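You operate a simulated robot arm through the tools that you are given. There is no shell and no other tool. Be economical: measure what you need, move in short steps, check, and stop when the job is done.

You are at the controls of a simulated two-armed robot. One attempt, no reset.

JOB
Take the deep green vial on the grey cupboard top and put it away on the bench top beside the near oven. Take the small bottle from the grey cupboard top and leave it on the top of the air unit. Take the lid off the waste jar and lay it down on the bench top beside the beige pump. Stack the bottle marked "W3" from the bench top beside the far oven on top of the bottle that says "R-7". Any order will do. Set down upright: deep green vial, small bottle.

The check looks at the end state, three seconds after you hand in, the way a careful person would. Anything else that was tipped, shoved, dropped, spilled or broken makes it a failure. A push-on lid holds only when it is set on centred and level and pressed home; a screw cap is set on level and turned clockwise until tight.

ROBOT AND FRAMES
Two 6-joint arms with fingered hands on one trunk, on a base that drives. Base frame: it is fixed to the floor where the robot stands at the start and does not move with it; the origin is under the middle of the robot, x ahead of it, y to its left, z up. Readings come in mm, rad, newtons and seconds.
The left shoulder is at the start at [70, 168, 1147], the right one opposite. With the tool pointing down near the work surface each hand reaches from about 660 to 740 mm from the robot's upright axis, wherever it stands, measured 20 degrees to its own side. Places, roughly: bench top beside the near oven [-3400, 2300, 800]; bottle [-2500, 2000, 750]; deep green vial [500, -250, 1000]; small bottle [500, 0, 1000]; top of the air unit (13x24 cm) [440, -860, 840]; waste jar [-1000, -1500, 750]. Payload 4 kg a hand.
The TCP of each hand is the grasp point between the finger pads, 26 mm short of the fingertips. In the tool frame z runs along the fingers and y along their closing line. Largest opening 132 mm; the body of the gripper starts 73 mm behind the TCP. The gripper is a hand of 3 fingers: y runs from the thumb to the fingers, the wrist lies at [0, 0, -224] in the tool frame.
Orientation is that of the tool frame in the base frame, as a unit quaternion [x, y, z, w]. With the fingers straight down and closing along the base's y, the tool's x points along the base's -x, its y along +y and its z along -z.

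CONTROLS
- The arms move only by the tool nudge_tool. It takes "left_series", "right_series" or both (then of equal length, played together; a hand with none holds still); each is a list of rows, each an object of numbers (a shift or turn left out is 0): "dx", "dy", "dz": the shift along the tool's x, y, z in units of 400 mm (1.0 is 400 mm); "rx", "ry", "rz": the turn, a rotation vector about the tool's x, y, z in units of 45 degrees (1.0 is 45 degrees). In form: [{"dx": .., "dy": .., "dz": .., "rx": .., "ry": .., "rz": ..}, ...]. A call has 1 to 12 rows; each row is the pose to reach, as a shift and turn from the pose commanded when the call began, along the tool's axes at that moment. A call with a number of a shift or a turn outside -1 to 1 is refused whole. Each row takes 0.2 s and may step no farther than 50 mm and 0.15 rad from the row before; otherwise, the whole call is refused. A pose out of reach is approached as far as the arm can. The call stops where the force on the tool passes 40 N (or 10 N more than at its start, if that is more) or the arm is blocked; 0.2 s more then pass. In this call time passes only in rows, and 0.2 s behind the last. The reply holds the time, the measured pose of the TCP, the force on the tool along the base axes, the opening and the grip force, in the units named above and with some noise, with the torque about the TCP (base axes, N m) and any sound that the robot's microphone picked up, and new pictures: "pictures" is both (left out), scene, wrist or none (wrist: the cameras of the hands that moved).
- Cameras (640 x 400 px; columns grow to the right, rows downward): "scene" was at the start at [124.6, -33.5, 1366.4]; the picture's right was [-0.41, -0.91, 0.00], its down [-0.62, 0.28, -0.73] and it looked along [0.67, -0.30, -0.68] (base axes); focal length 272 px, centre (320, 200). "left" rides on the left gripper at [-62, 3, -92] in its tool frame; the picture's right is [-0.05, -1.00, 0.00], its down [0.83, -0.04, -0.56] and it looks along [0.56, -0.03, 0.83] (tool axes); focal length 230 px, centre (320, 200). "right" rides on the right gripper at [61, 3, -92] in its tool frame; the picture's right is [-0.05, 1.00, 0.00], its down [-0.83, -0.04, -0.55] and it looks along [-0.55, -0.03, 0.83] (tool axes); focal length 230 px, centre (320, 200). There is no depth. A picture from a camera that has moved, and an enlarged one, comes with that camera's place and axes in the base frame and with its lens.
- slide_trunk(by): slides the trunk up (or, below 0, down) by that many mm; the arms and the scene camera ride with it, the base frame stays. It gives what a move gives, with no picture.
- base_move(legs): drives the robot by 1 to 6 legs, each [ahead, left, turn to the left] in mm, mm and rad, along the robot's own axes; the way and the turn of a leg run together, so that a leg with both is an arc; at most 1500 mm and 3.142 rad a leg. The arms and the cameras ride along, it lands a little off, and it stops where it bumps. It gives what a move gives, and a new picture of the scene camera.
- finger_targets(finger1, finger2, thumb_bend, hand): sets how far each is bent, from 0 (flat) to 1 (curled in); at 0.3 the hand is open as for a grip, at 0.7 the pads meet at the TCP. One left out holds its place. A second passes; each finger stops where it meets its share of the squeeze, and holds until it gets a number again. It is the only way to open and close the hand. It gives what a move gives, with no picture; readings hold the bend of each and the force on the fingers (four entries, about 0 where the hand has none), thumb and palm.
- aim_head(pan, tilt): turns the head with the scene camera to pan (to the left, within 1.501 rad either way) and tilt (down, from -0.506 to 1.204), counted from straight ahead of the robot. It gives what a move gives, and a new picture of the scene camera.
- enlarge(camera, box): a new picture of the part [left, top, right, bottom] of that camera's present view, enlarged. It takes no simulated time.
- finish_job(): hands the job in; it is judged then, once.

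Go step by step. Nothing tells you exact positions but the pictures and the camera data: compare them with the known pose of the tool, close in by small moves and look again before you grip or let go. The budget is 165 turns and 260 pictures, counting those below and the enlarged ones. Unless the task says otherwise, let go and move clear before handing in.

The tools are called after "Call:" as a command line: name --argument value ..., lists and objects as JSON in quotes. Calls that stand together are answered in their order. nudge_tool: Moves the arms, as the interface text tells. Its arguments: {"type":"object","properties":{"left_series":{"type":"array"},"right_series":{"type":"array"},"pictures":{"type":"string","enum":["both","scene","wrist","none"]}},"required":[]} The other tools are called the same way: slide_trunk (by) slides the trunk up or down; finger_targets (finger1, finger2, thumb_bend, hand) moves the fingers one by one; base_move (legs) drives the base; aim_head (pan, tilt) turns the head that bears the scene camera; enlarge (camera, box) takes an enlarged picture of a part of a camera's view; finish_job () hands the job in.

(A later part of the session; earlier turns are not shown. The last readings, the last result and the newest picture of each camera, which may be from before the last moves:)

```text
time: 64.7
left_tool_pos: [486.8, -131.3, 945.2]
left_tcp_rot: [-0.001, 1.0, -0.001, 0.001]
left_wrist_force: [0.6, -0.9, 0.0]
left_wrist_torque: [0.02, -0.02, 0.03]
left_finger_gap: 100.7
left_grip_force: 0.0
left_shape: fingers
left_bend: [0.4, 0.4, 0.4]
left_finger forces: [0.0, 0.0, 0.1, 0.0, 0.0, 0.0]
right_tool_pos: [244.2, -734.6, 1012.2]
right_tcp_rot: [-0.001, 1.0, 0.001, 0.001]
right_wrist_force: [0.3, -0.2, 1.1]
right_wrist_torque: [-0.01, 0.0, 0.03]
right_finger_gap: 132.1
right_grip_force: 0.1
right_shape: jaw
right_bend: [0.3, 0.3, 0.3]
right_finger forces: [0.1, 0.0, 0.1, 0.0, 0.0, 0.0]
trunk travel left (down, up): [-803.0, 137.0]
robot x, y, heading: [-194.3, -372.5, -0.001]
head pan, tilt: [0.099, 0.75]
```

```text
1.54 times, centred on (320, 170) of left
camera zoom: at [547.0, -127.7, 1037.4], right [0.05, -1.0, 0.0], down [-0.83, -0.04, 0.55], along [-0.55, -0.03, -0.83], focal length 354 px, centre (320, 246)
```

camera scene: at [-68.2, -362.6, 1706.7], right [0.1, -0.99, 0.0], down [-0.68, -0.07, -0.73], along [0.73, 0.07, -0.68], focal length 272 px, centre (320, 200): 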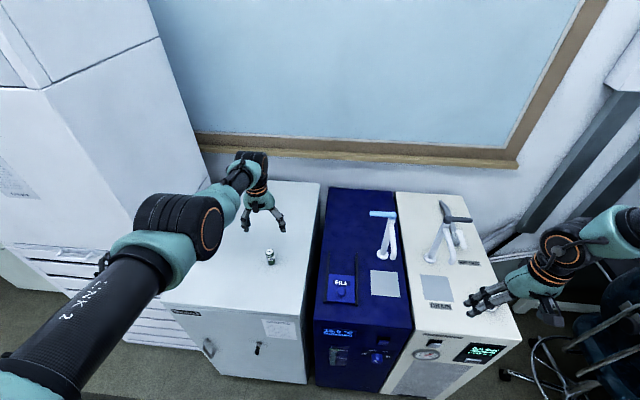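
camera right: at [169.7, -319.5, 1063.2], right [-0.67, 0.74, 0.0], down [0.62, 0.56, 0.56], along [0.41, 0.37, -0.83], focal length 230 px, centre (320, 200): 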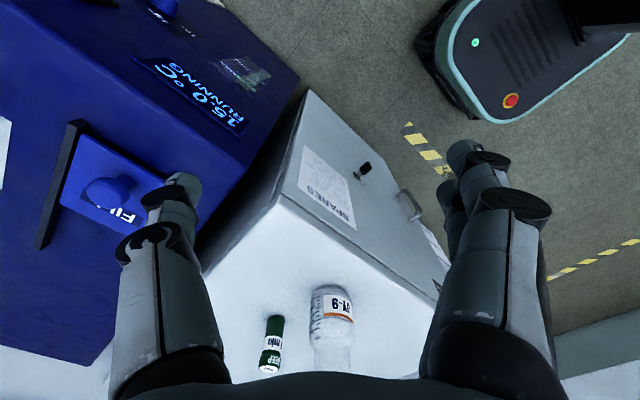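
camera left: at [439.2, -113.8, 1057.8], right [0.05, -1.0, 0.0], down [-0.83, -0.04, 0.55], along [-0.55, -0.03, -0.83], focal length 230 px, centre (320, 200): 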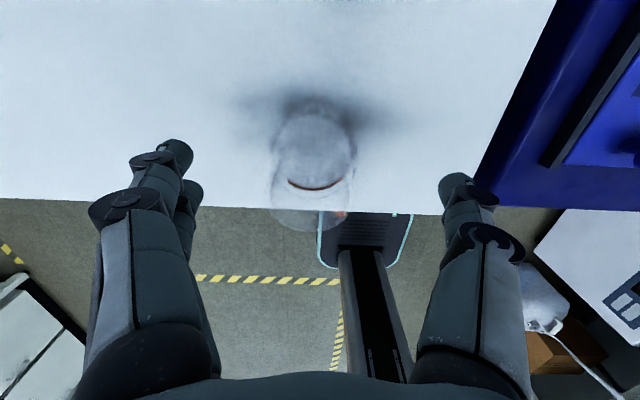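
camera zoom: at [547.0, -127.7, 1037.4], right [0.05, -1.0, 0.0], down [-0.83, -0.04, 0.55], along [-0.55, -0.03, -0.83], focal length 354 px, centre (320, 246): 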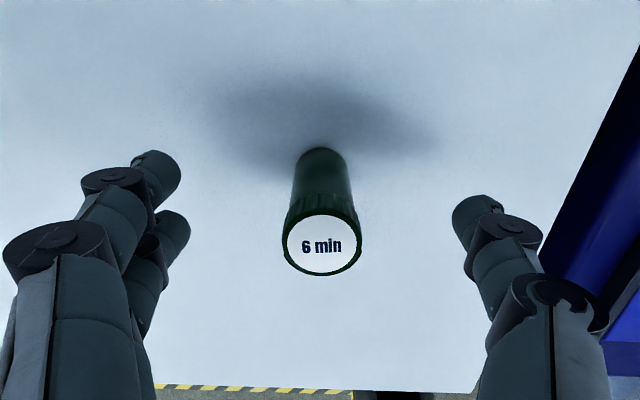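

It's centred. I'll lower 42 mm and close gently.

Call:
slide_trunk --by -42

Call:
finger_targets --hand "left" --finger1 0.58 --finger2 0.58 --thumb_bend 0.58

Call:
enlarge --camera "left" --box '[160, 40, 480, 300]'

```text
time: 65.5
left_tool_pos: [485.4, -131.8, 904.0]
left_tcp_rot: [-0.001, 1.0, 0.0, 0.002]
left_wrist_force: [0.2, -0.5, 0.9]
left_wrist_torque: [-0.01, 0.02, -0.02]
left_finger_gap: 101.0
left_grip_force: 0.2
left_shape: fingers
left_bend: [0.4, 0.4, 0.4]
left_finger forces: [0.0, 0.1, 0.1, 0.0, 0.0, 0.1]
right_tool_pos: [242.2, -733.8, 970.3]
right_tcp_rot: [-0.001, 1.0, 0.001, 0.001]
right_wrist_force: [0.4, 0.6, -0.5]
right_wrist_torque: [-0.02, 0.01, -0.01]
right_finger_gap: 131.6
right_grip_force: 0.1
right_shape: jaw
right_bend: [0.3, 0.3, 0.3]
right_finger forces: [0.0, 0.0, 0.0, 0.1, 0.0, 0.0]
trunk travel left (down, up): [-761.0, 179.0]
robot x, y, heading: [-193.8, -368.4, -0.004]
head pan, tilt: [0.099, 0.75]
```

```text
time: 66.5
left_tool_pos: [484.3, -132.7, 902.8]
left_tcp_rot: [-0.001, 1.0, -0.001, 0.001]
left_wrist_force: [-1.1, -0.5, 0.2]
left_wrist_torque: [-0.01, 0.0, 0.0]
left_finger_gap: 45.3
left_grip_force: 0.1
left_shape: fingers
left_bend: [0.57, 0.57, 0.57]
left_finger forces: [0.1, 0.0, 0.1, 0.0, 0.0, 0.1]
right_tool_pos: [243.1, -734.8, 969.2]
right_tcp_rot: [-0.001, 1.0, 0.001, 0.001]
right_wrist_force: [-0.3, 0.1, -0.5]
right_wrist_torque: [-0.02, 0.0, 0.02]
right_finger_gap: 132.1
right_grip_force: 0.0
right_shape: jaw
right_bend: [0.3, 0.3, 0.3]
right_finger forces: [0.0, 0.0, 0.0, 0.0, 0.1, 0.0]
trunk travel left (down, up): [-761.0, 179.0]
robot x, y, heading: [-197.1, -368.0, -0.001]
head pan, tilt: [0.099, 0.75]
```

```text
1.54 times, centred on (320, 170) of left
camera zoom: at [546.9, -127.9, 995.4], right [0.05, -1.0, 0.0], down [-0.83, -0.04, 0.55], along [-0.55, -0.03, -0.83], focal length 354 px, centre (320, 246)
```

zoom: 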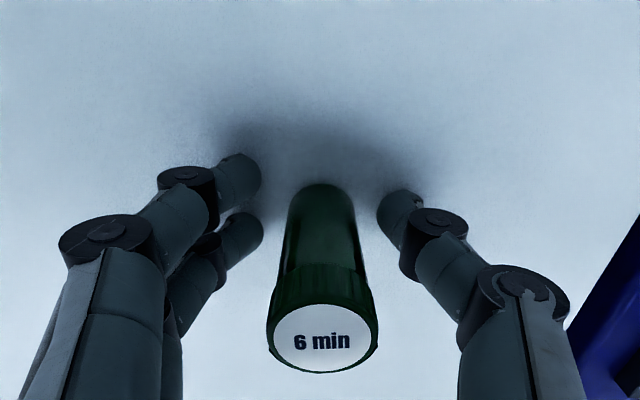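

The fingers are around the vial body below the cap, so I'll close to grip.

Call:
finger_targets --hand "left" --finger1 0.68 --finger2 0.68 --thumb_bend 0.68

Call:
slide_trunk --by 30

Call:
enlarge --camera "left" --box '[160, 40, 480, 300]'

Call:
enlarge --camera "scene" --box '[200, 180, 320, 280]'

```text
time: 67.5
left_tool_pos: [485.8, -130.8, 901.9]
left_tcp_rot: [-0.001, 1.0, 0.001, 0.001]
left_wrist_force: [0.2, -0.1, -1.2]
left_wrist_torque: [-0.01, 0.0, -0.01]
left_finger_gap: 17.5
left_grip_force: 4.9
left_shape: fingers
left_bend: [0.67, 0.63, 0.66]
left_finger forces: [0.4, 4.2, 0.0, 0.0, 4.5, 0.0]
right_tool_pos: [243.5, -734.9, 970.1]
right_tcp_rot: [-0.001, 1.0, 0.0, 0.0]
right_wrist_force: [-0.8, -0.2, 0.3]
right_wrist_torque: [-0.03, 0.01, -0.01]
right_finger_gap: 132.0
right_grip_force: 0.1
right_shape: jaw
right_bend: [0.3, 0.3, 0.3]
right_finger forces: [0.1, 0.0, 0.0, 0.0, 0.1, 0.0]
trunk travel left (down, up): [-761.0, 179.0]
robot x, y, heading: [-193.9, -365.5, -0.001]
head pan, tilt: [0.099, 0.75]
```

```text
time: 68.3
left_tool_pos: [486.2, -131.1, 932.3]
left_tcp_rot: [0.0, 1.0, -0.001, 0.0]
left_wrist_force: [0.0, -0.2, -0.7]
left_wrist_torque: [0.03, -0.02, 0.01]
left_finger_gap: 17.5
left_grip_force: 4.3
left_shape: fingers
left_bend: [0.67, 0.63, 0.66]
left_finger forces: [0.4, 4.1, 0.0, 0.0, 4.5, 0.0]
right_tool_pos: [242.8, -734.6, 999.5]
right_tcp_rot: [-0.001, 1.0, 0.001, 0.001]
right_wrist_force: [-0.6, -0.6, -0.9]
right_wrist_torque: [-0.02, 0.0, 0.0]
right_finger_gap: 131.9
right_grip_force: 0.1
right_shape: jaw
right_bend: [0.3, 0.3, 0.3]
right_finger forces: [0.1, 0.0, 0.1, 0.0, 0.1, 0.1]
trunk travel left (down, up): [-791.0, 149.0]
robot x, y, heading: [-196.1, -367.3, -0.002]
head pan, tilt: [0.099, 0.75]
```

```text
1.54 times, centred on (320, 170) of left
camera zoom: at [547.0, -127.9, 1025.4], right [0.05, -1.0, 0.0], down [-0.83, -0.04, 0.55], along [-0.55, -0.03, -0.83], focal length 354 px, centre (320, 246)
```

zoom: 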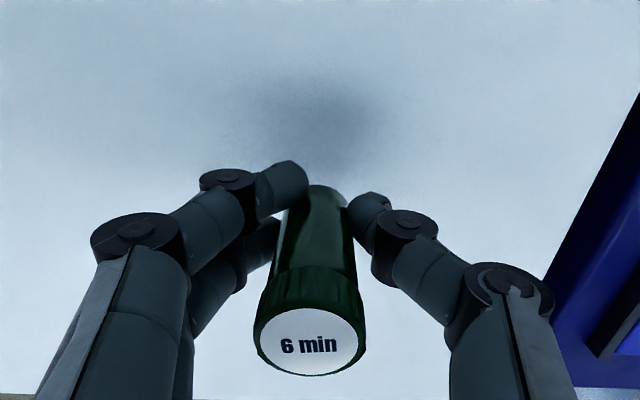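

```text
4.00 times, centred on (260, 230) of scene
camera zoom: at [-63.2, -360.4, 1564.2], right [0.1, -0.99, 0.0], down [-0.68, -0.07, -0.73], along [0.73, 0.07, -0.68], focal length 1088 px, centre (560, 80)
```

zoom: 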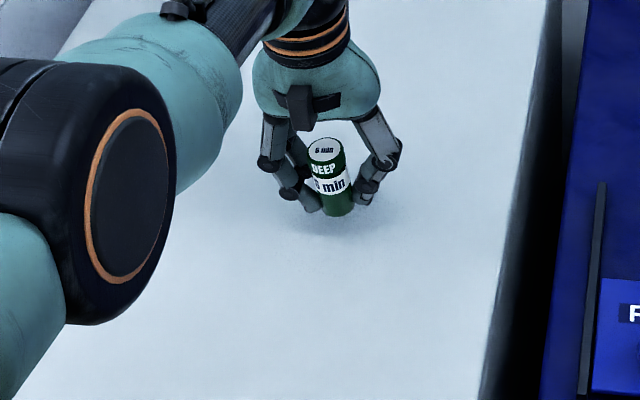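

The vial is lifted, but finger 1 barely presses. I'll firm up the grip before travelling and check the tilt.

Call:
finger_targets --hand "left" --finger1 0.74 --finger2 0.72 --thumb_bend 0.73

Call:
slide_trunk --by 140

Call:
enlarge --camera "left" --box '[160, 40, 480, 300]'

Call:
aim_head --pan -1.5 --tilt 0.4

Call:
aim_head --pan 1.5 --tilt 0.4

```text
time: 69.3
left_tool_pos: [486.5, -132.3, 933.0]
left_tcp_rot: [-0.001, 1.0, 0.0, 0.001]
left_wrist_force: [0.1, 0.1, -0.1]
left_wrist_torque: [-0.02, -0.01, 0.05]
left_finger_gap: 12.4
left_grip_force: 11.7
left_shape: fingers
left_bend: [0.72, 0.66, 0.68]
left_finger forces: [3.8, 8.4, 0.0, 0.1, 11.4, 0.1]
right_tool_pos: [244.0, -735.6, 999.5]
right_tcp_rot: [-0.002, 1.0, 0.001, 0.001]
right_wrist_force: [0.6, 0.9, 0.2]
right_wrist_torque: [0.0, 0.02, 0.03]
right_finger_gap: 131.7
right_grip_force: 0.0
right_shape: jaw
right_bend: [0.3, 0.3, 0.3]
right_finger forces: [0.0, 0.1, 0.0, 0.0, 0.0, 0.0]
trunk travel left (down, up): [-791.0, 149.0]
robot x, y, heading: [-199.7, -366.1, 0.002]
head pan, tilt: [0.099, 0.75]
```

```text
time: 70.9
left_tool_pos: [485.1, -130.7, 1072.7]
left_tcp_rot: [-0.002, 1.0, 0.0, 0.0]
left_wrist_force: [0.2, -0.8, -1.0]
left_wrist_torque: [0.01, 0.0, -0.02]
left_finger_gap: 12.4
left_grip_force: 11.5
left_shape: fingers
left_bend: [0.72, 0.66, 0.68]
left_finger forces: [3.7, 8.5, 0.1, 0.0, 11.4, 0.0]
right_tool_pos: [242.5, -734.9, 1139.6]
right_tcp_rot: [0.0, 1.0, 0.001, 0.001]
right_wrist_force: [0.2, 0.3, 0.1]
right_wrist_torque: [-0.04, 0.0, -0.01]
right_finger_gap: 132.0
right_grip_force: 0.1
right_shape: jaw
right_bend: [0.3, 0.3, 0.3]
right_finger forces: [0.0, 0.0, 0.1, 0.0, 0.0, 0.0]
trunk travel left (down, up): [-931.0, 9.0]
robot x, y, heading: [-197.7, -373.2, -0.002]
head pan, tilt: [0.099, 0.75]
```

```text
1.54 times, centred on (320, 170) of left
camera zoom: at [547.0, -127.8, 1165.2], right [0.05, -1.0, 0.0], down [-0.83, -0.04, 0.55], along [-0.55, -0.03, -0.83], focal length 354 px, centre (320, 246)
```

zoom: 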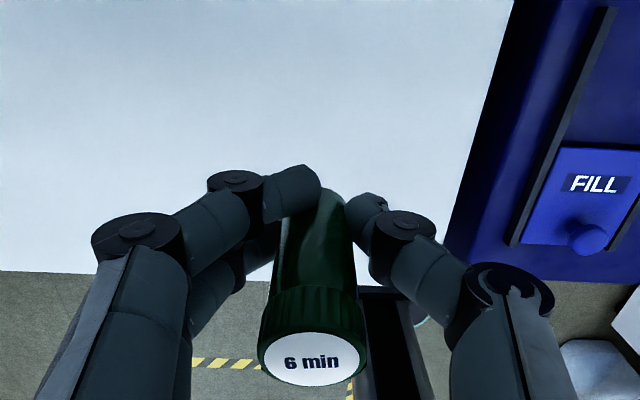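

```text
time: 72.6
left_tool_pos: [485.0, -131.3, 1071.2]
left_tcp_rot: [-0.001, 1.0, 0.0, 0.002]
left_wrist_force: [-0.6, -1.1, -0.3]
left_wrist_torque: [0.0, 0.03, 0.0]
left_finger_gap: 12.3
left_grip_force: 11.8
left_shape: fingers
left_bend: [0.72, 0.66, 0.68]
left_finger forces: [3.7, 8.5, 0.1, 0.0, 11.3, 0.0]
right_tool_pos: [242.3, -735.8, 1140.7]
right_tcp_rot: [-0.001, 1.0, 0.001, 0.001]
right_wrist_force: [1.6, 0.6, -0.5]
right_wrist_torque: [0.0, 0.02, -0.02]
right_finger_gap: 131.9
right_grip_force: 0.1
right_shape: jaw
right_bend: [0.3, 0.3, 0.3]
right_finger forces: [0.0, 0.1, 0.0, 0.0, 0.0, 0.0]
trunk travel left (down, up): [-931.0, 9.0]
robot x, y, heading: [-192.5, -371.4, -0.001]
head pan, tilt: [-1.499, 0.4]
camera scene: at [-139.1, -461.0, 1735.3], right [-1.0, -0.07, 0.0], down [-0.03, 0.39, -0.92], along [0.07, -0.92, -0.39], focal length 272 px, centre (320, 200)
```

scene: 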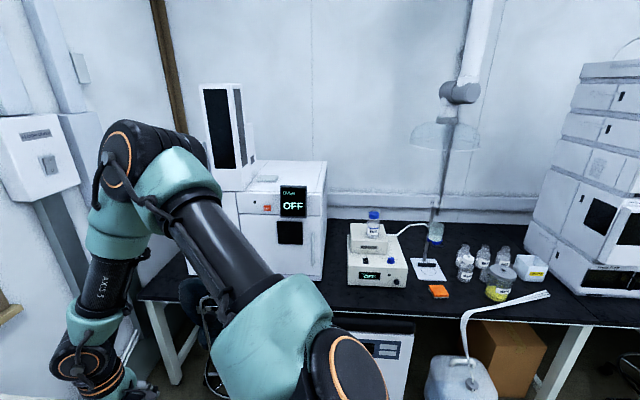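

```text
time: 75.2
left_tool_pos: [486.5, -130.2, 1073.2]
left_tcp_rot: [-0.001, 1.0, 0.0, 0.001]
left_wrist_force: [-0.1, -0.5, -0.8]
left_wrist_torque: [-0.02, -0.01, 0.01]
left_finger_gap: 12.5
left_grip_force: 11.8
left_shape: fingers
left_bend: [0.72, 0.66, 0.68]
left_finger forces: [3.7, 8.6, 0.1, 0.0, 11.4, 0.1]
right_tool_pos: [242.4, -736.4, 1140.7]
right_tcp_rot: [-0.001, 1.0, 0.002, 0.001]
right_wrist_force: [0.3, 0.0, 0.0]
right_wrist_torque: [-0.03, 0.01, -0.02]
right_finger_gap: 131.8
right_grip_force: 0.0
right_shape: jaw
right_bend: [0.3, 0.3, 0.3]
right_finger forces: [0.0, 0.0, 0.0, 0.1, 0.1, 0.1]
trunk travel left (down, up): [-931.0, 9.0]
robot x, y, heading: [-194.8, -366.1, 0.005]
head pan, tilt: [1.499, 0.4]
camera scene: at [-139.2, -276.2, 1735.3], right [1.0, -0.07, 0.0], down [-0.03, -0.39, -0.92], along [0.07, 0.92, -0.39], focal length 272 px, centre (320, 200)
```

scene: 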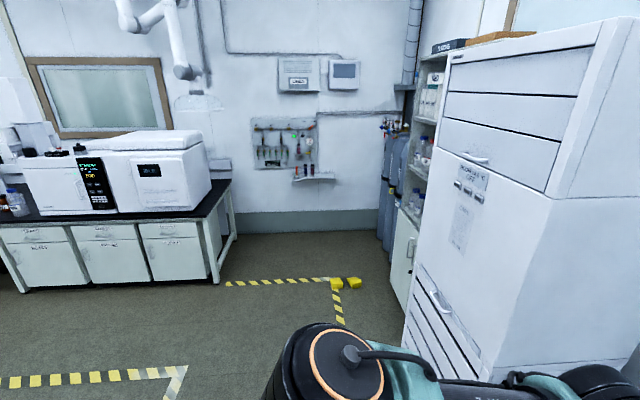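

The vial is held firmly with a slight tilt. The jar, pump and hot plate are on the right-hand bench, and the oven benches are behind me to the left. I'll back off, turn left and look.

Call:
base_move --legs '[[-450, 0, 0], [0, 0, 1.6]]'

Call:
aim_head --pan 0.7 --tilt 0.35

Call:
aim_head --pan 1.5 --tilt 0.35

```text
time: 81.8
left_tool_pos: [-893.8, 305.8, 1072.7]
left_tcp_rot: [0.714, -0.7, 0.0, -0.001]
left_wrist_force: [-0.1, -0.4, -0.2]
left_wrist_torque: [-0.04, -0.05, 0.01]
left_finger_gap: 12.4
left_grip_force: 12.1
left_shape: fingers
left_bend: [0.72, 0.66, 0.68]
left_finger forces: [3.6, 8.5, 0.0, 0.0, 11.4, 0.0]
right_tool_pos: [-286.6, 73.9, 1139.5]
right_tcp_rot: [0.714, -0.7, -0.002, 0.0]
right_wrist_force: [-0.3, -0.4, -0.7]
right_wrist_torque: [-0.01, 0.0, 0.01]
right_finger_gap: 131.9
right_grip_force: 0.0
right_shape: jaw
right_bend: [0.3, 0.3, 0.3]
right_finger forces: [0.0, 0.0, 0.0, 0.1, 0.0, 0.0]
trunk travel left (down, up): [-931.0, 9.0]
robot x, y, heading: [-643.5, -369.2, 1.586]
head pan, tilt: [1.499, 0.4]
camera scene: at [-737.4, -314.4, 1735.4], right [0.05, 1.0, 0.0], down [0.39, -0.02, -0.92], along [-0.92, 0.05, -0.39], focal length 272 px, centre (320, 200)
```

scene: 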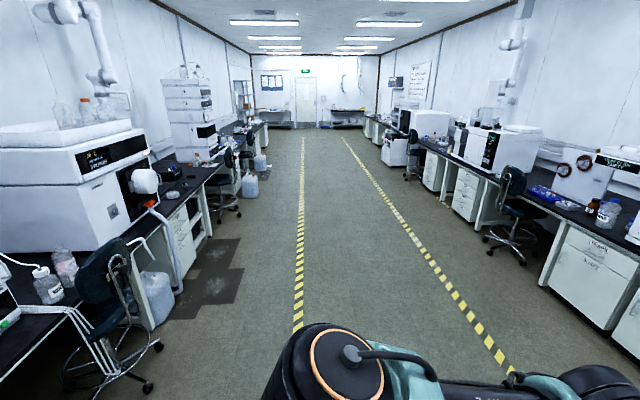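

```text
time: 82.9
left_tool_pos: [-894.6, 305.1, 1072.7]
left_tcp_rot: [0.714, -0.7, 0.0, -0.001]
left_wrist_force: [-0.5, 0.5, -1.1]
left_wrist_torque: [0.04, 0.02, 0.0]
left_finger_gap: 12.3
left_grip_force: 11.9
left_shape: fingers
left_bend: [0.72, 0.66, 0.68]
left_finger forces: [3.6, 8.5, 0.0, 0.0, 11.4, 0.1]
right_tool_pos: [-288.4, 74.4, 1140.5]
right_tcp_rot: [0.714, -0.7, -0.001, 0.0]
right_wrist_force: [-0.2, -1.0, 1.8]
right_wrist_torque: [0.0, 0.02, -0.02]
right_finger_gap: 131.9
right_grip_force: 0.0
right_shape: jaw
right_bend: [0.3, 0.3, 0.3]
right_finger forces: [0.0, 0.0, 0.0, 0.0, 0.0, 0.0]
trunk travel left (down, up): [-931.0, 9.0]
robot x, y, heading: [-643.7, -374.0, 1.59]
head pan, tilt: [0.7, 0.351]
camera scene: at [-706.8, -249.2, 1739.9], right [0.75, 0.66, 0.0], down [0.23, -0.26, -0.94], along [-0.62, 0.71, -0.34], focal length 272 px, centre (320, 200)
```

scene: 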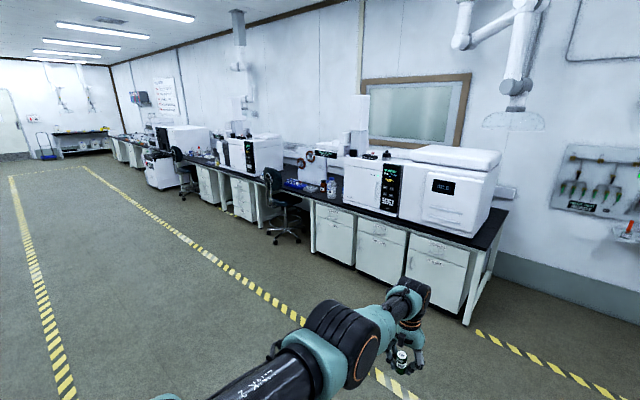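

```text
time: 84.0
left_tool_pos: [-895.4, 305.1, 1071.4]
left_tcp_rot: [0.714, -0.7, -0.001, 0.0]
left_wrist_force: [0.5, 0.1, -0.1]
left_wrist_torque: [0.0, -0.01, 0.02]
left_finger_gap: 12.5
left_grip_force: 12.2
left_shape: fingers
left_bend: [0.72, 0.66, 0.68]
left_finger forces: [3.7, 8.5, 0.1, 0.1, 11.4, 0.0]
right_tool_pos: [-287.0, 74.7, 1139.8]
right_tcp_rot: [0.714, -0.7, -0.002, 0.0]
right_wrist_force: [-0.1, 0.9, 0.4]
right_wrist_torque: [0.0, -0.01, 0.0]
right_finger_gap: 132.1
right_grip_force: 0.0
right_shape: jaw
right_bend: [0.3, 0.3, 0.3]
right_finger forces: [0.1, 0.1, 0.0, 0.0, 0.0, 0.1]
trunk travel left (down, up): [-931.0, 9.0]
robot x, y, heading: [-642.7, -366.2, 1.592]
head pan, tilt: [1.499, 0.351]
camera scene: at [-738.4, -314.2, 1739.9], right [0.05, 1.0, 0.0], down [0.34, -0.02, -0.94], along [-0.94, 0.05, -0.34], focal length 272 px, centre (320, 200)
```

scene: 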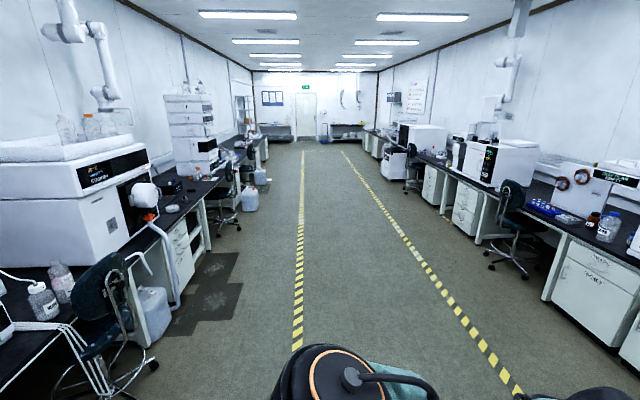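

The oven benches are along the left wall. I'll zoom in on their labels.

Call:
aim_head --pan 0.75 --tilt 0.3

Call:
enlarge --camera "scene" --box '[280, 100, 540, 260]'

Call:
enlarge --camera "scene" --box '[140, 90, 360, 230]'

```text
time: 85.1
left_tool_pos: [-893.9, 306.0, 1072.2]
left_tcp_rot: [0.714, -0.701, 0.0, 0.0]
left_wrist_force: [-1.0, -0.1, -1.0]
left_wrist_torque: [0.02, 0.01, -0.03]
left_finger_gap: 12.6
left_grip_force: 11.5
left_shape: fingers
left_bend: [0.72, 0.66, 0.68]
left_finger forces: [3.7, 8.4, 0.1, 0.0, 11.3, 0.0]
right_tool_pos: [-286.5, 74.7, 1140.9]
right_tcp_rot: [0.713, -0.701, -0.001, 0.001]
right_wrist_force: [-0.2, -0.1, -0.2]
right_wrist_torque: [0.01, 0.01, 0.02]
right_finger_gap: 132.1
right_grip_force: 0.0
right_shape: jaw
right_bend: [0.3, 0.3, 0.3]
right_finger forces: [0.0, 0.1, 0.1, 0.1, 0.0, 0.0]
trunk travel left (down, up): [-931.0, 9.0]
robot x, y, heading: [-646.2, -372.0, 1.594]
head pan, tilt: [0.75, 0.3]
camera scene: at [-710.5, -252.2, 1744.6], right [0.72, 0.7, 0.0], down [0.21, -0.21, -0.96], along [-0.67, 0.69, -0.3], focal length 272 px, centre (320, 200)
```

scene: 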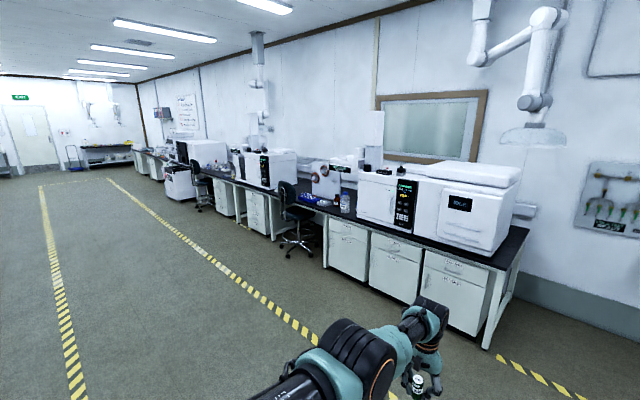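

```text
2.46 times, centred on (410, 180) of scene
camera zoom: at [-710.5, -252.2, 1744.6], right [0.72, 0.7, 0.0], down [0.21, -0.21, -0.96], along [-0.67, 0.69, -0.3], focal length 670 px, centre (98, 249)
```

zoom: 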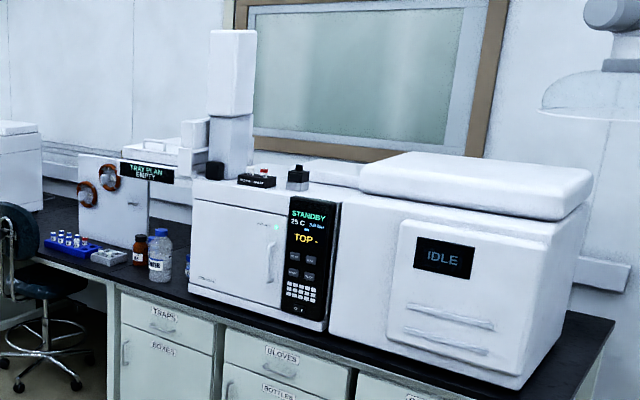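

```text
2.86 times, centred on (250, 160) of scene
camera zoom: at [-710.5, -252.2, 1744.6], right [0.72, 0.7, 0.0], down [0.21, -0.21, -0.96], along [-0.67, 0.69, -0.3], focal length 777 px, centre (520, 314)
```

zoom: 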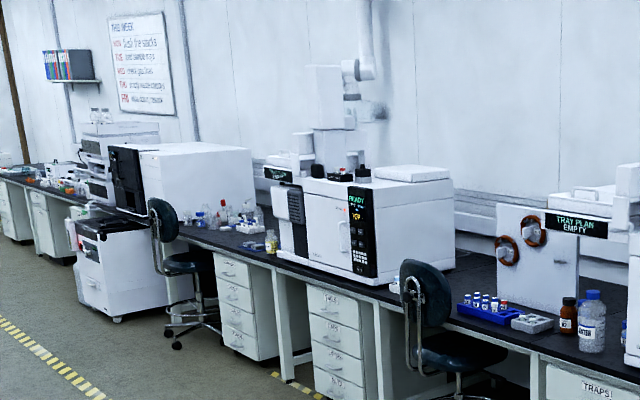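

The bottles by the first instrument, around (-2480,1960), match the given bottle place, and (-3400,2300) is just right of the second instrument. I'll drive there along the aisle facing the bench.

Call:
base_move --legs '[[500, 0, 0], [0, 1450, 0], [400, 150, 0]]'

Call:
aim_head --pan 0.1 --tilt 0.5

Call:
aim_head --pan 0.9 --tilt 0.4

```text
time: 97.1
left_tool_pos: [-2509.4, 1157.3, 1073.7]
left_tcp_rot: [0.716, -0.699, -0.002, -0.001]
left_wrist_force: [0.8, -1.0, 0.5]
left_wrist_torque: [0.03, 0.02, 0.01]
left_finger_gap: 12.4
left_grip_force: 11.9
left_shape: fingers
left_bend: [0.72, 0.66, 0.68]
left_finger forces: [3.6, 8.5, 0.0, 0.0, 11.3, 0.0]
right_tool_pos: [-1900.7, 927.7, 1140.4]
right_tcp_rot: [0.715, -0.699, -0.002, -0.001]
right_wrist_force: [-0.2, -0.2, 0.3]
right_wrist_torque: [0.01, -0.03, -0.02]
right_finger_gap: 131.9
right_grip_force: 0.1
right_shape: jaw
right_bend: [0.3, 0.3, 0.3]
right_finger forces: [0.0, 0.0, 0.0, 0.1, 0.0, 0.0]
trunk travel left (down, up): [-931.0, 9.0]
robot x, y, heading: [-2255.2, 484.0, 1.591]
head pan, tilt: [0.75, 0.3]
camera scene: at [-2323.8, 598.9, 1744.9], right [0.72, 0.7, 0.0], down [0.21, -0.21, -0.96], along [-0.67, 0.68, -0.29], focal length 272 px, centre (320, 200)
```

scene: 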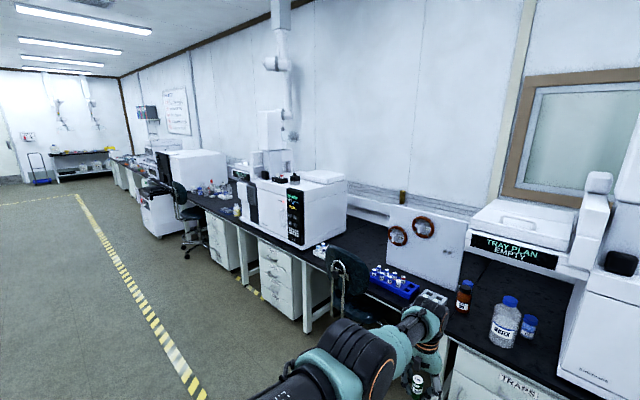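

```text
time: 98.1
left_tool_pos: [-2510.5, 1159.6, 1072.6]
left_tcp_rot: [0.715, -0.699, 0.001, 0.0]
left_wrist_force: [-0.2, 1.0, 0.1]
left_wrist_torque: [0.0, 0.02, 0.0]
left_finger_gap: 12.1
left_grip_force: 11.4
left_shape: fingers
left_bend: [0.72, 0.66, 0.68]
left_finger forces: [3.6, 8.5, 0.0, 0.0, 11.3, 0.0]
right_tool_pos: [-1902.9, 929.8, 1138.9]
right_tcp_rot: [0.715, -0.699, -0.001, 0.001]
right_wrist_force: [0.2, -0.2, -0.1]
right_wrist_torque: [0.01, 0.01, -0.02]
right_finger_gap: 132.0
right_grip_force: 0.0
right_shape: jaw
right_bend: [0.3, 0.3, 0.3]
right_finger forces: [0.0, 0.0, 0.0, 0.0, 0.0, 0.1]
trunk travel left (down, up): [-931.0, 9.0]
robot x, y, heading: [-2256.2, 482.2, 1.593]
head pan, tilt: [0.099, 0.499]
camera scene: at [-2271.1, 625.8, 1726.2], right [0.99, 0.12, 0.0], down [0.06, -0.48, -0.88], along [-0.11, 0.87, -0.48], focal length 272 px, centre (320, 200)
```

scene: 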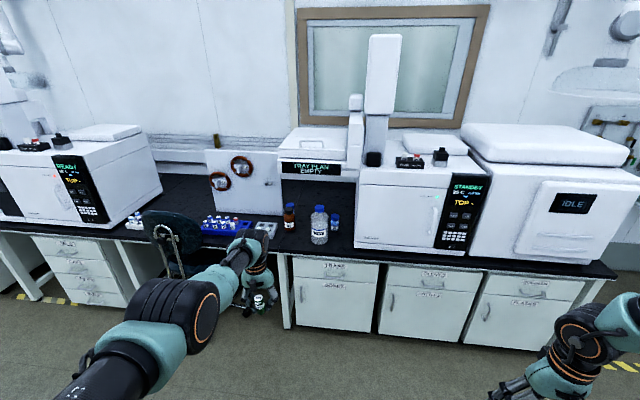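

```text
time: 99.2
left_tool_pos: [-2510.1, 1158.4, 1073.7]
left_tcp_rot: [0.715, -0.699, -0.001, 0.0]
left_wrist_force: [0.1, -0.5, -0.7]
left_wrist_torque: [-0.01, 0.03, 0.02]
left_finger_gap: 11.9
left_grip_force: 11.6
left_shape: fingers
left_bend: [0.72, 0.66, 0.68]
left_finger forces: [3.6, 8.5, 0.0, 0.0, 11.3, 0.1]
right_tool_pos: [-1901.4, 928.7, 1139.5]
right_tcp_rot: [0.715, -0.699, -0.001, 0.0]
right_wrist_force: [0.0, -0.3, 0.4]
right_wrist_torque: [-0.02, 0.01, 0.0]
right_finger_gap: 132.1
right_grip_force: 0.1
right_shape: jaw
right_bend: [0.3, 0.3, 0.3]
right_finger forces: [0.0, 0.1, 0.1, 0.0, 0.0, 0.1]
trunk travel left (down, up): [-931.0, 9.0]
robot x, y, heading: [-2260.2, 486.9, 1.593]
head pan, tilt: [0.901, 0.4]
camera scene: at [-2333.6, 591.3, 1735.3], right [0.6, 0.8, 0.0], down [0.31, -0.24, -0.92], along [-0.73, 0.56, -0.39], focal length 272 px, centre (320, 200)
```

scene: 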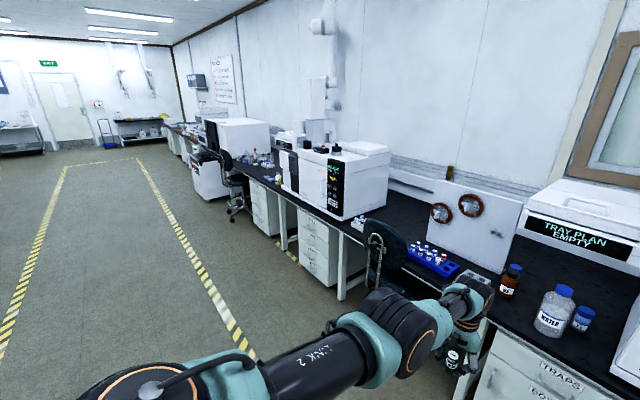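

I'll zoom on the bottle group and the bench next to the second instrument.

Call:
enlarge --camera "scene" --box '[480, 240, 620, 350]'

Call:
enlarge --camera "scene" --box '[260, 130, 480, 290]'

Call:
enlarge --camera "scene" --box '[150, 90, 350, 220]'

```text
3.64 times, centred on (550, 295) of scene
camera zoom: at [-2333.6, 591.3, 1735.3], right [0.6, 0.8, 0.0], down [0.31, -0.24, -0.92], along [-0.73, 0.56, -0.39], focal length 989 px, centre (-516, -146)
```

zoom: 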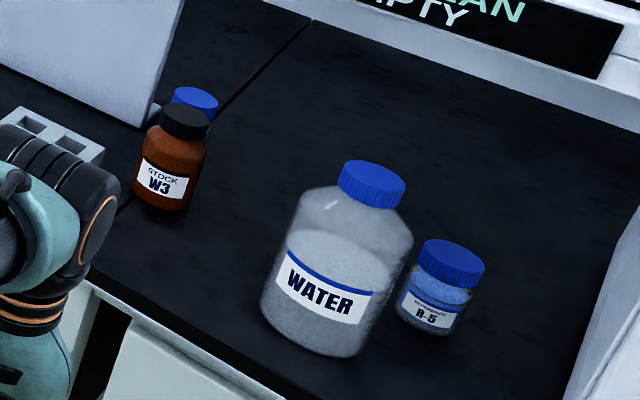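

```text
2.50 times, centred on (370, 210) of scene
camera zoom: at [-2333.6, 591.3, 1735.3], right [0.6, 0.8, 0.0], down [0.31, -0.24, -0.92], along [-0.73, 0.56, -0.39], focal length 680 px, centre (195, 175)
```

zoom: 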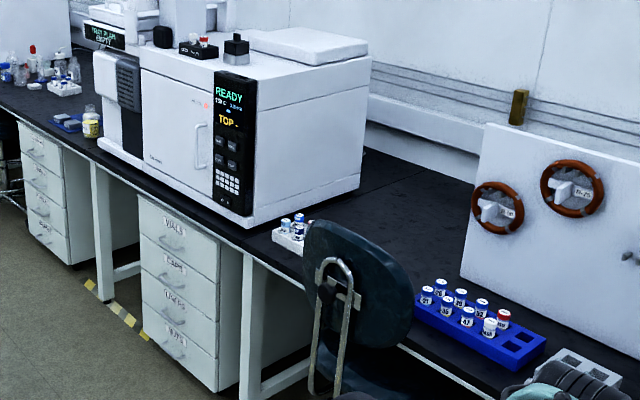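

```text
3.08 times, centred on (250, 155) of scene
camera zoom: at [-2333.6, 591.3, 1735.3], right [0.6, 0.8, 0.0], down [0.31, -0.24, -0.92], along [-0.73, 0.56, -0.39], focal length 837 px, centre (535, 338)
```

zoom: 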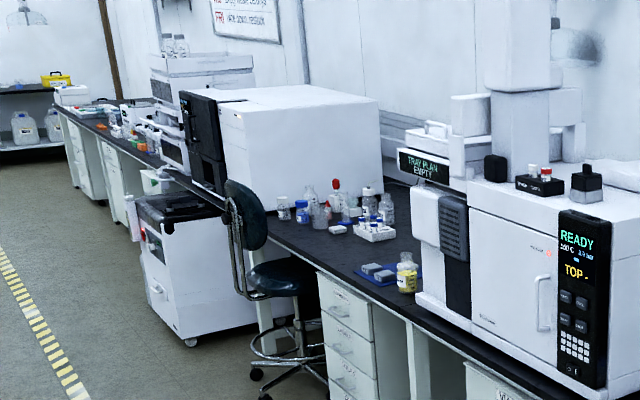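

W3 stands beside the first instrument, which is therefore the far oven, with R-5 as a decoy and another small bottle behind it. The free bench next to the second instrument is around (-3400,2100), with a chair in front. I'll drive left to view it.

Call:
base_move --legs '[[100, 1150, -0.02]]'

Call:
aim_head --pan -0.1 --tilt 0.7

Call:
enlarge --camera "scene" --box '[200, 60, 480, 235]'

```text
time: 105.1
left_tool_pos: [-3637.7, 1257.2, 1072.6]
left_tcp_rot: [-0.705, 0.71, 0.0, 0.001]
left_wrist_force: [0.1, 0.5, -0.7]
left_wrist_torque: [0.02, 0.01, 0.01]
left_finger_gap: 12.0
left_grip_force: 11.9
left_shape: fingers
left_bend: [0.72, 0.66, 0.68]
left_finger forces: [3.6, 8.5, 0.1, 0.0, 11.3, 0.0]
right_tool_pos: [-3036.8, 1010.1, 1138.9]
right_tcp_rot: [-0.705, 0.709, 0.001, 0.0]
right_wrist_force: [0.7, -0.2, 0.2]
right_wrist_torque: [0.0, -0.02, 0.01]
right_finger_gap: 132.1
right_grip_force: 0.0
right_shape: jaw
right_bend: [0.3, 0.3, 0.3]
right_finger forces: [0.0, 0.0, 0.1, 0.1, 0.0, 0.0]
trunk travel left (down, up): [-931.0, 9.0]
robot x, y, heading: [-3408.4, 575.7, 1.566]
head pan, tilt: [0.901, 0.4]
camera scene: at [-3477.9, 684.1, 1735.4], right [0.63, 0.78, 0.0], down [0.3, -0.24, -0.92], along [-0.72, 0.58, -0.39], focal length 272 px, centre (320, 200)
```

scene: 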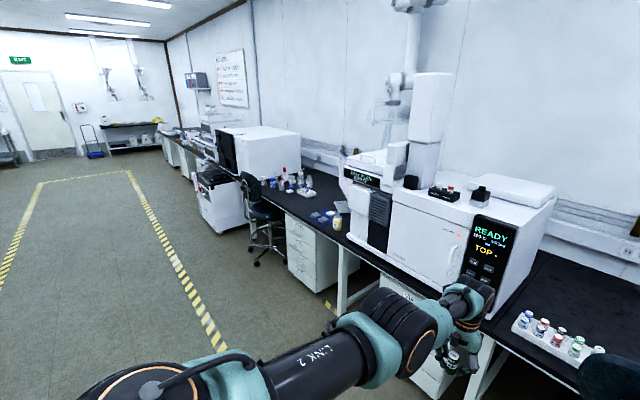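

```text
time: 106.4
left_tool_pos: [-3638.7, 1256.6, 1072.4]
left_tcp_rot: [-0.705, 0.71, 0.0, 0.0]
left_wrist_force: [1.2, -0.3, 0.1]
left_wrist_torque: [-0.02, -0.04, 0.01]
left_finger_gap: 12.3
left_grip_force: 12.5
left_shape: fingers
left_bend: [0.72, 0.66, 0.68]
left_finger forces: [3.6, 8.4, 0.0, 0.0, 11.3, 0.0]
right_tool_pos: [-3038.4, 1009.6, 1140.4]
right_tcp_rot: [-0.705, 0.709, 0.001, 0.0]
right_wrist_force: [-0.2, 0.5, 0.1]
right_wrist_torque: [-0.05, 0.02, -0.01]
right_finger_gap: 131.9
right_grip_force: 0.1
right_shape: jaw
right_bend: [0.3, 0.3, 0.3]
right_finger forces: [0.0, 0.0, 0.0, 0.0, 0.0, 0.0]
trunk travel left (down, up): [-931.0, 9.0]
robot x, y, heading: [-3405.0, 574.1, 1.564]
head pan, tilt: [-0.099, 0.7]
camera scene: at [-3397.8, 710.7, 1708.5], right [0.99, -0.11, 0.0], down [-0.07, -0.64, -0.76], along [0.08, 0.76, -0.64], focal length 272 px, centre (320, 200)
```

scene: 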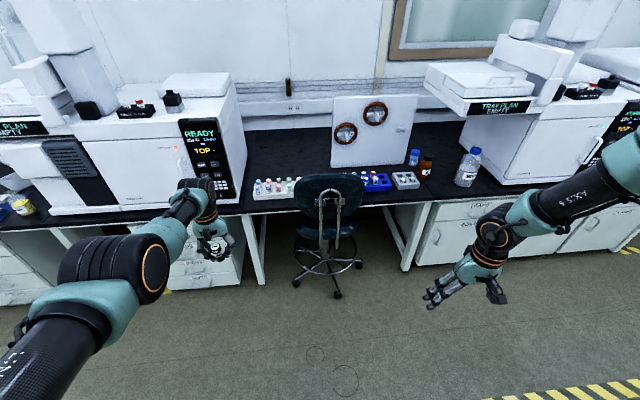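

```text
2.29 times, centred on (340, 148) of scene
camera zoom: at [-3397.8, 710.7, 1708.5], right [0.99, -0.11, 0.0], down [-0.07, -0.64, -0.76], along [0.08, 0.76, -0.64], focal length 622 px, centre (274, 320)
```

zoom: 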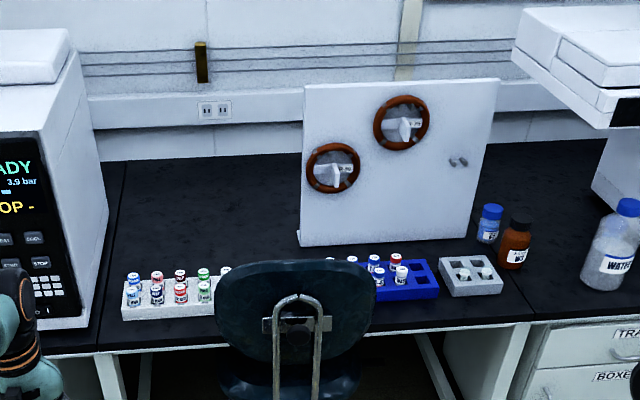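

The free bench between the second instrument and the panel spans about x -3680..-3190, y 2010..2500, z 755, behind a vial tray. The chair's nearest caster is about (-3173,1694). I'll raise the right hand out of the way first and turn to 68°.

Call:
nudge_tool --right_series '[{"dz": -0.12}, {"dz": -0.24}, {"dz": -0.36}, {"dz": -0.48}, {"dz": -0.6}]' --pictures "none"

Call:
base_move --legs '[[0, 0, -0.378], [300, 200, 0]]'

Call:
aim_head --pan 0.0 --tilt 0.9

```text
time: 107.6
left_tool_pos: [-3640.8, 1255.5, 1074.6]
left_tcp_rot: [-0.704, 0.71, 0.001, 0.001]
left_wrist_force: [-0.3, -0.8, -0.2]
left_wrist_torque: [0.03, 0.0, 0.01]
left_finger_gap: 12.1
left_grip_force: 12.4
left_shape: fingers
left_bend: [0.72, 0.66, 0.68]
left_finger forces: [3.6, 8.5, 0.1, 0.0, 11.4, 0.1]
right_tool_pos: [-3038.1, 1006.7, 1381.5]
right_tcp_rot: [-0.705, 0.709, 0.001, 0.0]
right_wrist_force: [-0.1, -0.5, 1.0]
right_wrist_torque: [0.03, 0.0, -0.01]
right_finger_gap: 131.9
right_grip_force: 0.0
right_shape: jaw
right_bend: [0.3, 0.3, 0.3]
right_finger forces: [0.0, 0.1, 0.1, 0.0, 0.1, 0.1]
trunk travel left (down, up): [-931.0, 9.0]
robot x, y, heading: [-3404.7, 574.6, 1.565]
head pan, tilt: [-0.099, 0.7]
```

```text
time: 111.0
left_tool_pos: [-3442.7, 1644.0, 1075.6]
left_tcp_rot: [-0.559, 0.829, 0.002, 0.0]
left_wrist_force: [0.2, -0.9, -0.2]
left_wrist_torque: [0.04, -0.02, -0.01]
left_finger_gap: 12.4
left_grip_force: 11.8
left_shape: fingers
left_bend: [0.72, 0.66, 0.68]
left_finger forces: [3.6, 8.5, 0.0, 0.0, 11.4, 0.0]
right_tool_pos: [-2975.3, 1191.1, 1380.3]
right_tcp_rot: [-0.558, 0.83, 0.001, 0.001]
right_wrist_force: [-0.8, 0.1, -0.5]
right_wrist_torque: [0.03, 0.02, -0.01]
right_finger_gap: 131.8
right_grip_force: 0.0
right_shape: jaw
right_bend: [0.3, 0.3, 0.3]
right_finger forces: [0.0, 0.0, 0.1, 0.0, 0.0, 0.0]
trunk travel left (down, up): [-931.0, 9.0]
robot x, y, heading: [-3476.9, 928.2, 1.187]
head pan, tilt: [-0.099, 0.7]
camera scene: at [-3420.9, 1045.4, 1708.8], right [0.88, -0.47, 0.0], down [-0.3, -0.57, -0.77], along [0.36, 0.68, -0.64], focal length 272 px, centre (320, 200)
```

scene: 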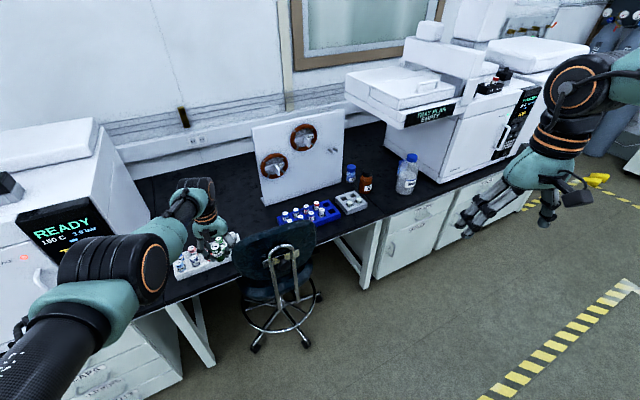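

```text
time: 111.8
left_tool_pos: [-3444.7, 1645.9, 1073.7]
left_tcp_rot: [-0.559, 0.829, 0.001, 0.0]
left_wrist_force: [0.2, -0.2, 0.3]
left_wrist_torque: [0.0, 0.02, -0.01]
left_finger_gap: 12.0
left_grip_force: 11.1
left_shape: fingers
left_bend: [0.72, 0.66, 0.68]
left_finger forces: [3.5, 8.5, 0.0, 0.0, 11.3, 0.0]
right_tool_pos: [-2976.5, 1192.4, 1379.0]
right_tcp_rot: [-0.558, 0.83, 0.001, 0.0]
right_wrist_force: [-0.4, -0.4, 0.1]
right_wrist_torque: [-0.01, 0.03, 0.01]
right_finger_gap: 132.1
right_grip_force: 0.1
right_shape: jaw
right_bend: [0.3, 0.3, 0.3]
right_finger forces: [0.0, 0.0, 0.0, 0.0, 0.1, 0.0]
trunk travel left (down, up): [-931.0, 9.0]
robot x, y, heading: [-3478.9, 924.0, 1.185]
head pan, tilt: [0.0, 0.901]
camera scene: at [-3432.7, 1043.3, 1692.4], right [0.93, -0.38, 0.0], down [-0.29, -0.73, -0.62], along [0.23, 0.58, -0.78], focal length 272 px, centre (320, 200)
```

scene: 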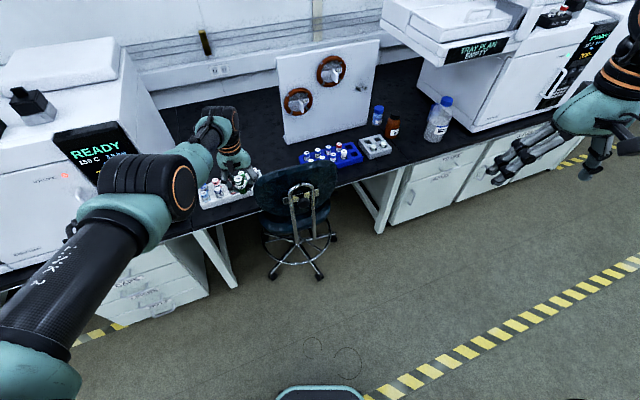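

The chair and base front are confirmed clear of each other. I'll drive the rest of the way in.

Call:
base_move --legs '[[407, 140, 0]]'

Call:
enlarge --camera "left" --box '[0, 0, 640, 400]'

Call:
enlarge --camera "scene" --box '[120, 60, 400, 260]'

```text
time: 114.4
left_tool_pos: [-3423.6, 2074.2, 1074.8]
left_tcp_rot: [-0.561, 0.828, 0.0, 0.001]
left_wrist_force: [0.4, -0.5, -0.6]
left_wrist_torque: [0.01, 0.01, -0.03]
left_finger_gap: 12.2
left_grip_force: 11.6
left_shape: fingers
left_bend: [0.72, 0.66, 0.68]
left_finger forces: [3.6, 8.5, 0.1, 0.1, 11.3, 0.0]
right_tool_pos: [-2954.6, 1623.6, 1380.6]
right_tcp_rot: [-0.561, 0.828, 0.002, 0.001]
right_wrist_force: [0.1, 0.2, 0.1]
right_wrist_torque: [0.0, 0.0, 0.01]
right_finger_gap: 132.0
right_grip_force: 0.1
right_shape: jaw
right_bend: [0.3, 0.3, 0.3]
right_finger forces: [0.0, 0.0, 0.0, 0.0, 0.0, 0.0]
trunk travel left (down, up): [-931.0, 9.0]
robot x, y, heading: [-3454.8, 1353.4, 1.19]
head pan, tilt: [0.0, 0.901]
camera scene: at [-3410.1, 1471.1, 1692.6], right [0.93, -0.37, 0.0], down [-0.29, -0.73, -0.62], along [0.23, 0.58, -0.78], focal length 272 px, centre (320, 200)
```

scene: 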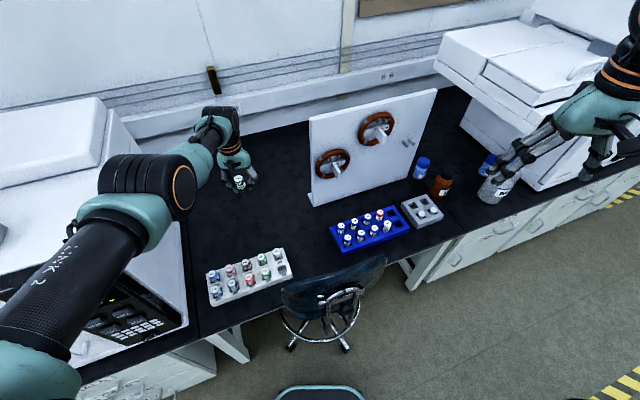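

```text
1.00 times, centred on (320, 200) of left (not enlarged: the box is as wide or as high as the picture)
camera zoom: at [-3403.5, 2133.0, 1167.1], right [0.95, -0.32, 0.0], down [-0.27, -0.79, 0.55], along [-0.18, -0.52, -0.83], focal length 230 px, centre (320, 200)
```

zoom: 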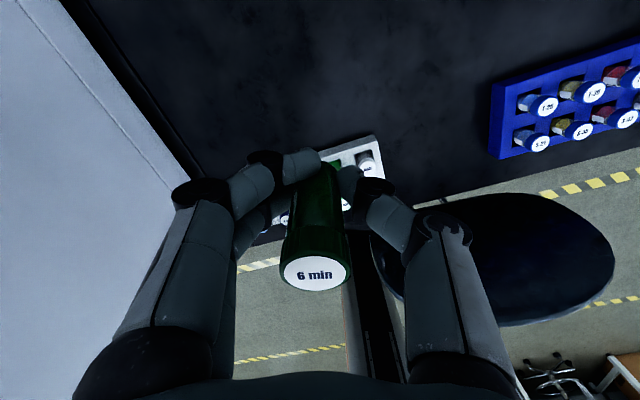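

```text
2.00 times, centred on (260, 160) of scene
camera zoom: at [-3410.1, 1471.1, 1692.6], right [0.93, -0.37, 0.0], down [-0.29, -0.73, -0.62], along [0.23, 0.58, -0.78], focal length 544 px, centre (440, 280)
```

zoom: 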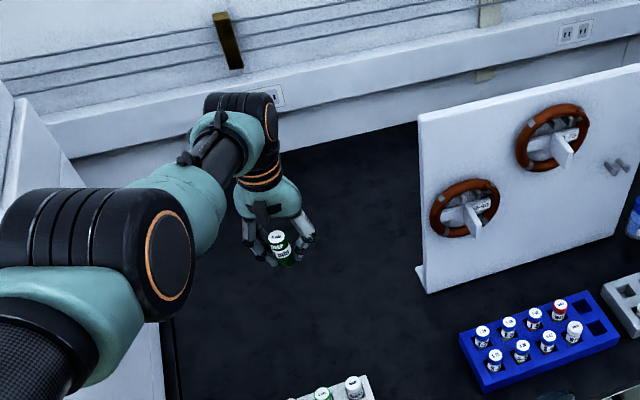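

The elbow clears the oven by about 85 mm and the tray is behind. I'll lower toward the bench.

Call:
slide_trunk --by -235

Call:
enlarge --camera "left" --box '[160, 60, 480, 320]'

Call:
enlarge --camera "scene" --box '[200, 100, 300, 220]'

```text
time: 116.8
left_tool_pos: [-3422.6, 2076.2, 838.9]
left_tcp_rot: [-0.561, 0.828, 0.001, 0.001]
left_wrist_force: [-0.2, -0.4, -0.4]
left_wrist_torque: [-0.01, 0.04, 0.02]
left_finger_gap: 12.4
left_grip_force: 11.6
left_shape: fingers
left_bend: [0.72, 0.66, 0.68]
left_finger forces: [3.6, 8.5, 0.0, 0.0, 11.2, 0.1]
right_tool_pos: [-2955.6, 1627.7, 1146.1]
right_tcp_rot: [-0.561, 0.828, 0.001, 0.001]
right_wrist_force: [0.1, 0.1, 0.5]
right_wrist_torque: [-0.05, 0.0, 0.01]
right_finger_gap: 132.0
right_grip_force: 0.1
right_shape: jaw
right_bend: [0.3, 0.3, 0.3]
right_finger forces: [0.0, 0.0, 0.0, 0.1, 0.0, 0.0]
trunk travel left (down, up): [-696.0, 244.0]
robot x, y, heading: [-3456.1, 1358.6, 1.19]
head pan, tilt: [0.0, 0.901]
```

```text
1.54 times, centred on (320, 190) of left
camera zoom: at [-3403.4, 2135.1, 930.5], right [0.95, -0.32, 0.0], down [-0.27, -0.79, 0.55], along [-0.18, -0.52, -0.83], focal length 354 px, centre (320, 215)
```

zoom: 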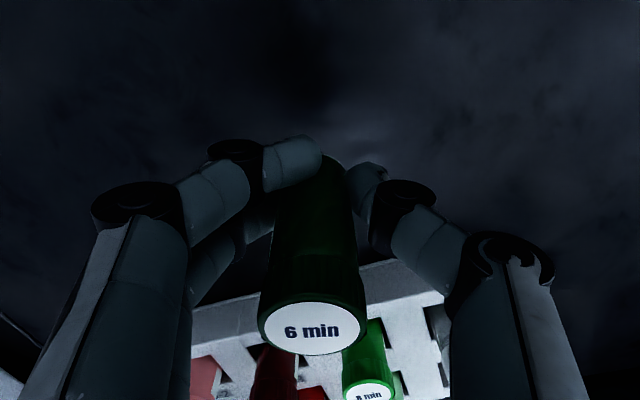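

```text
3.33 times, centred on (250, 160) of scene
camera zoom: at [-3410.0, 1474.3, 1457.4], right [0.93, -0.37, 0.0], down [-0.29, -0.73, -0.62], along [0.23, 0.58, -0.78], focal length 907 px, centre (553, 333)
```

zoom: 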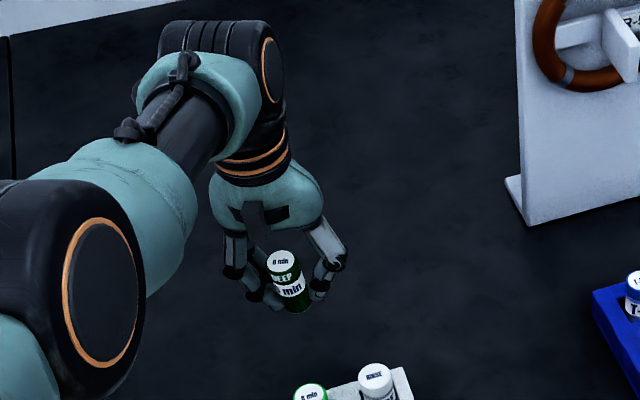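

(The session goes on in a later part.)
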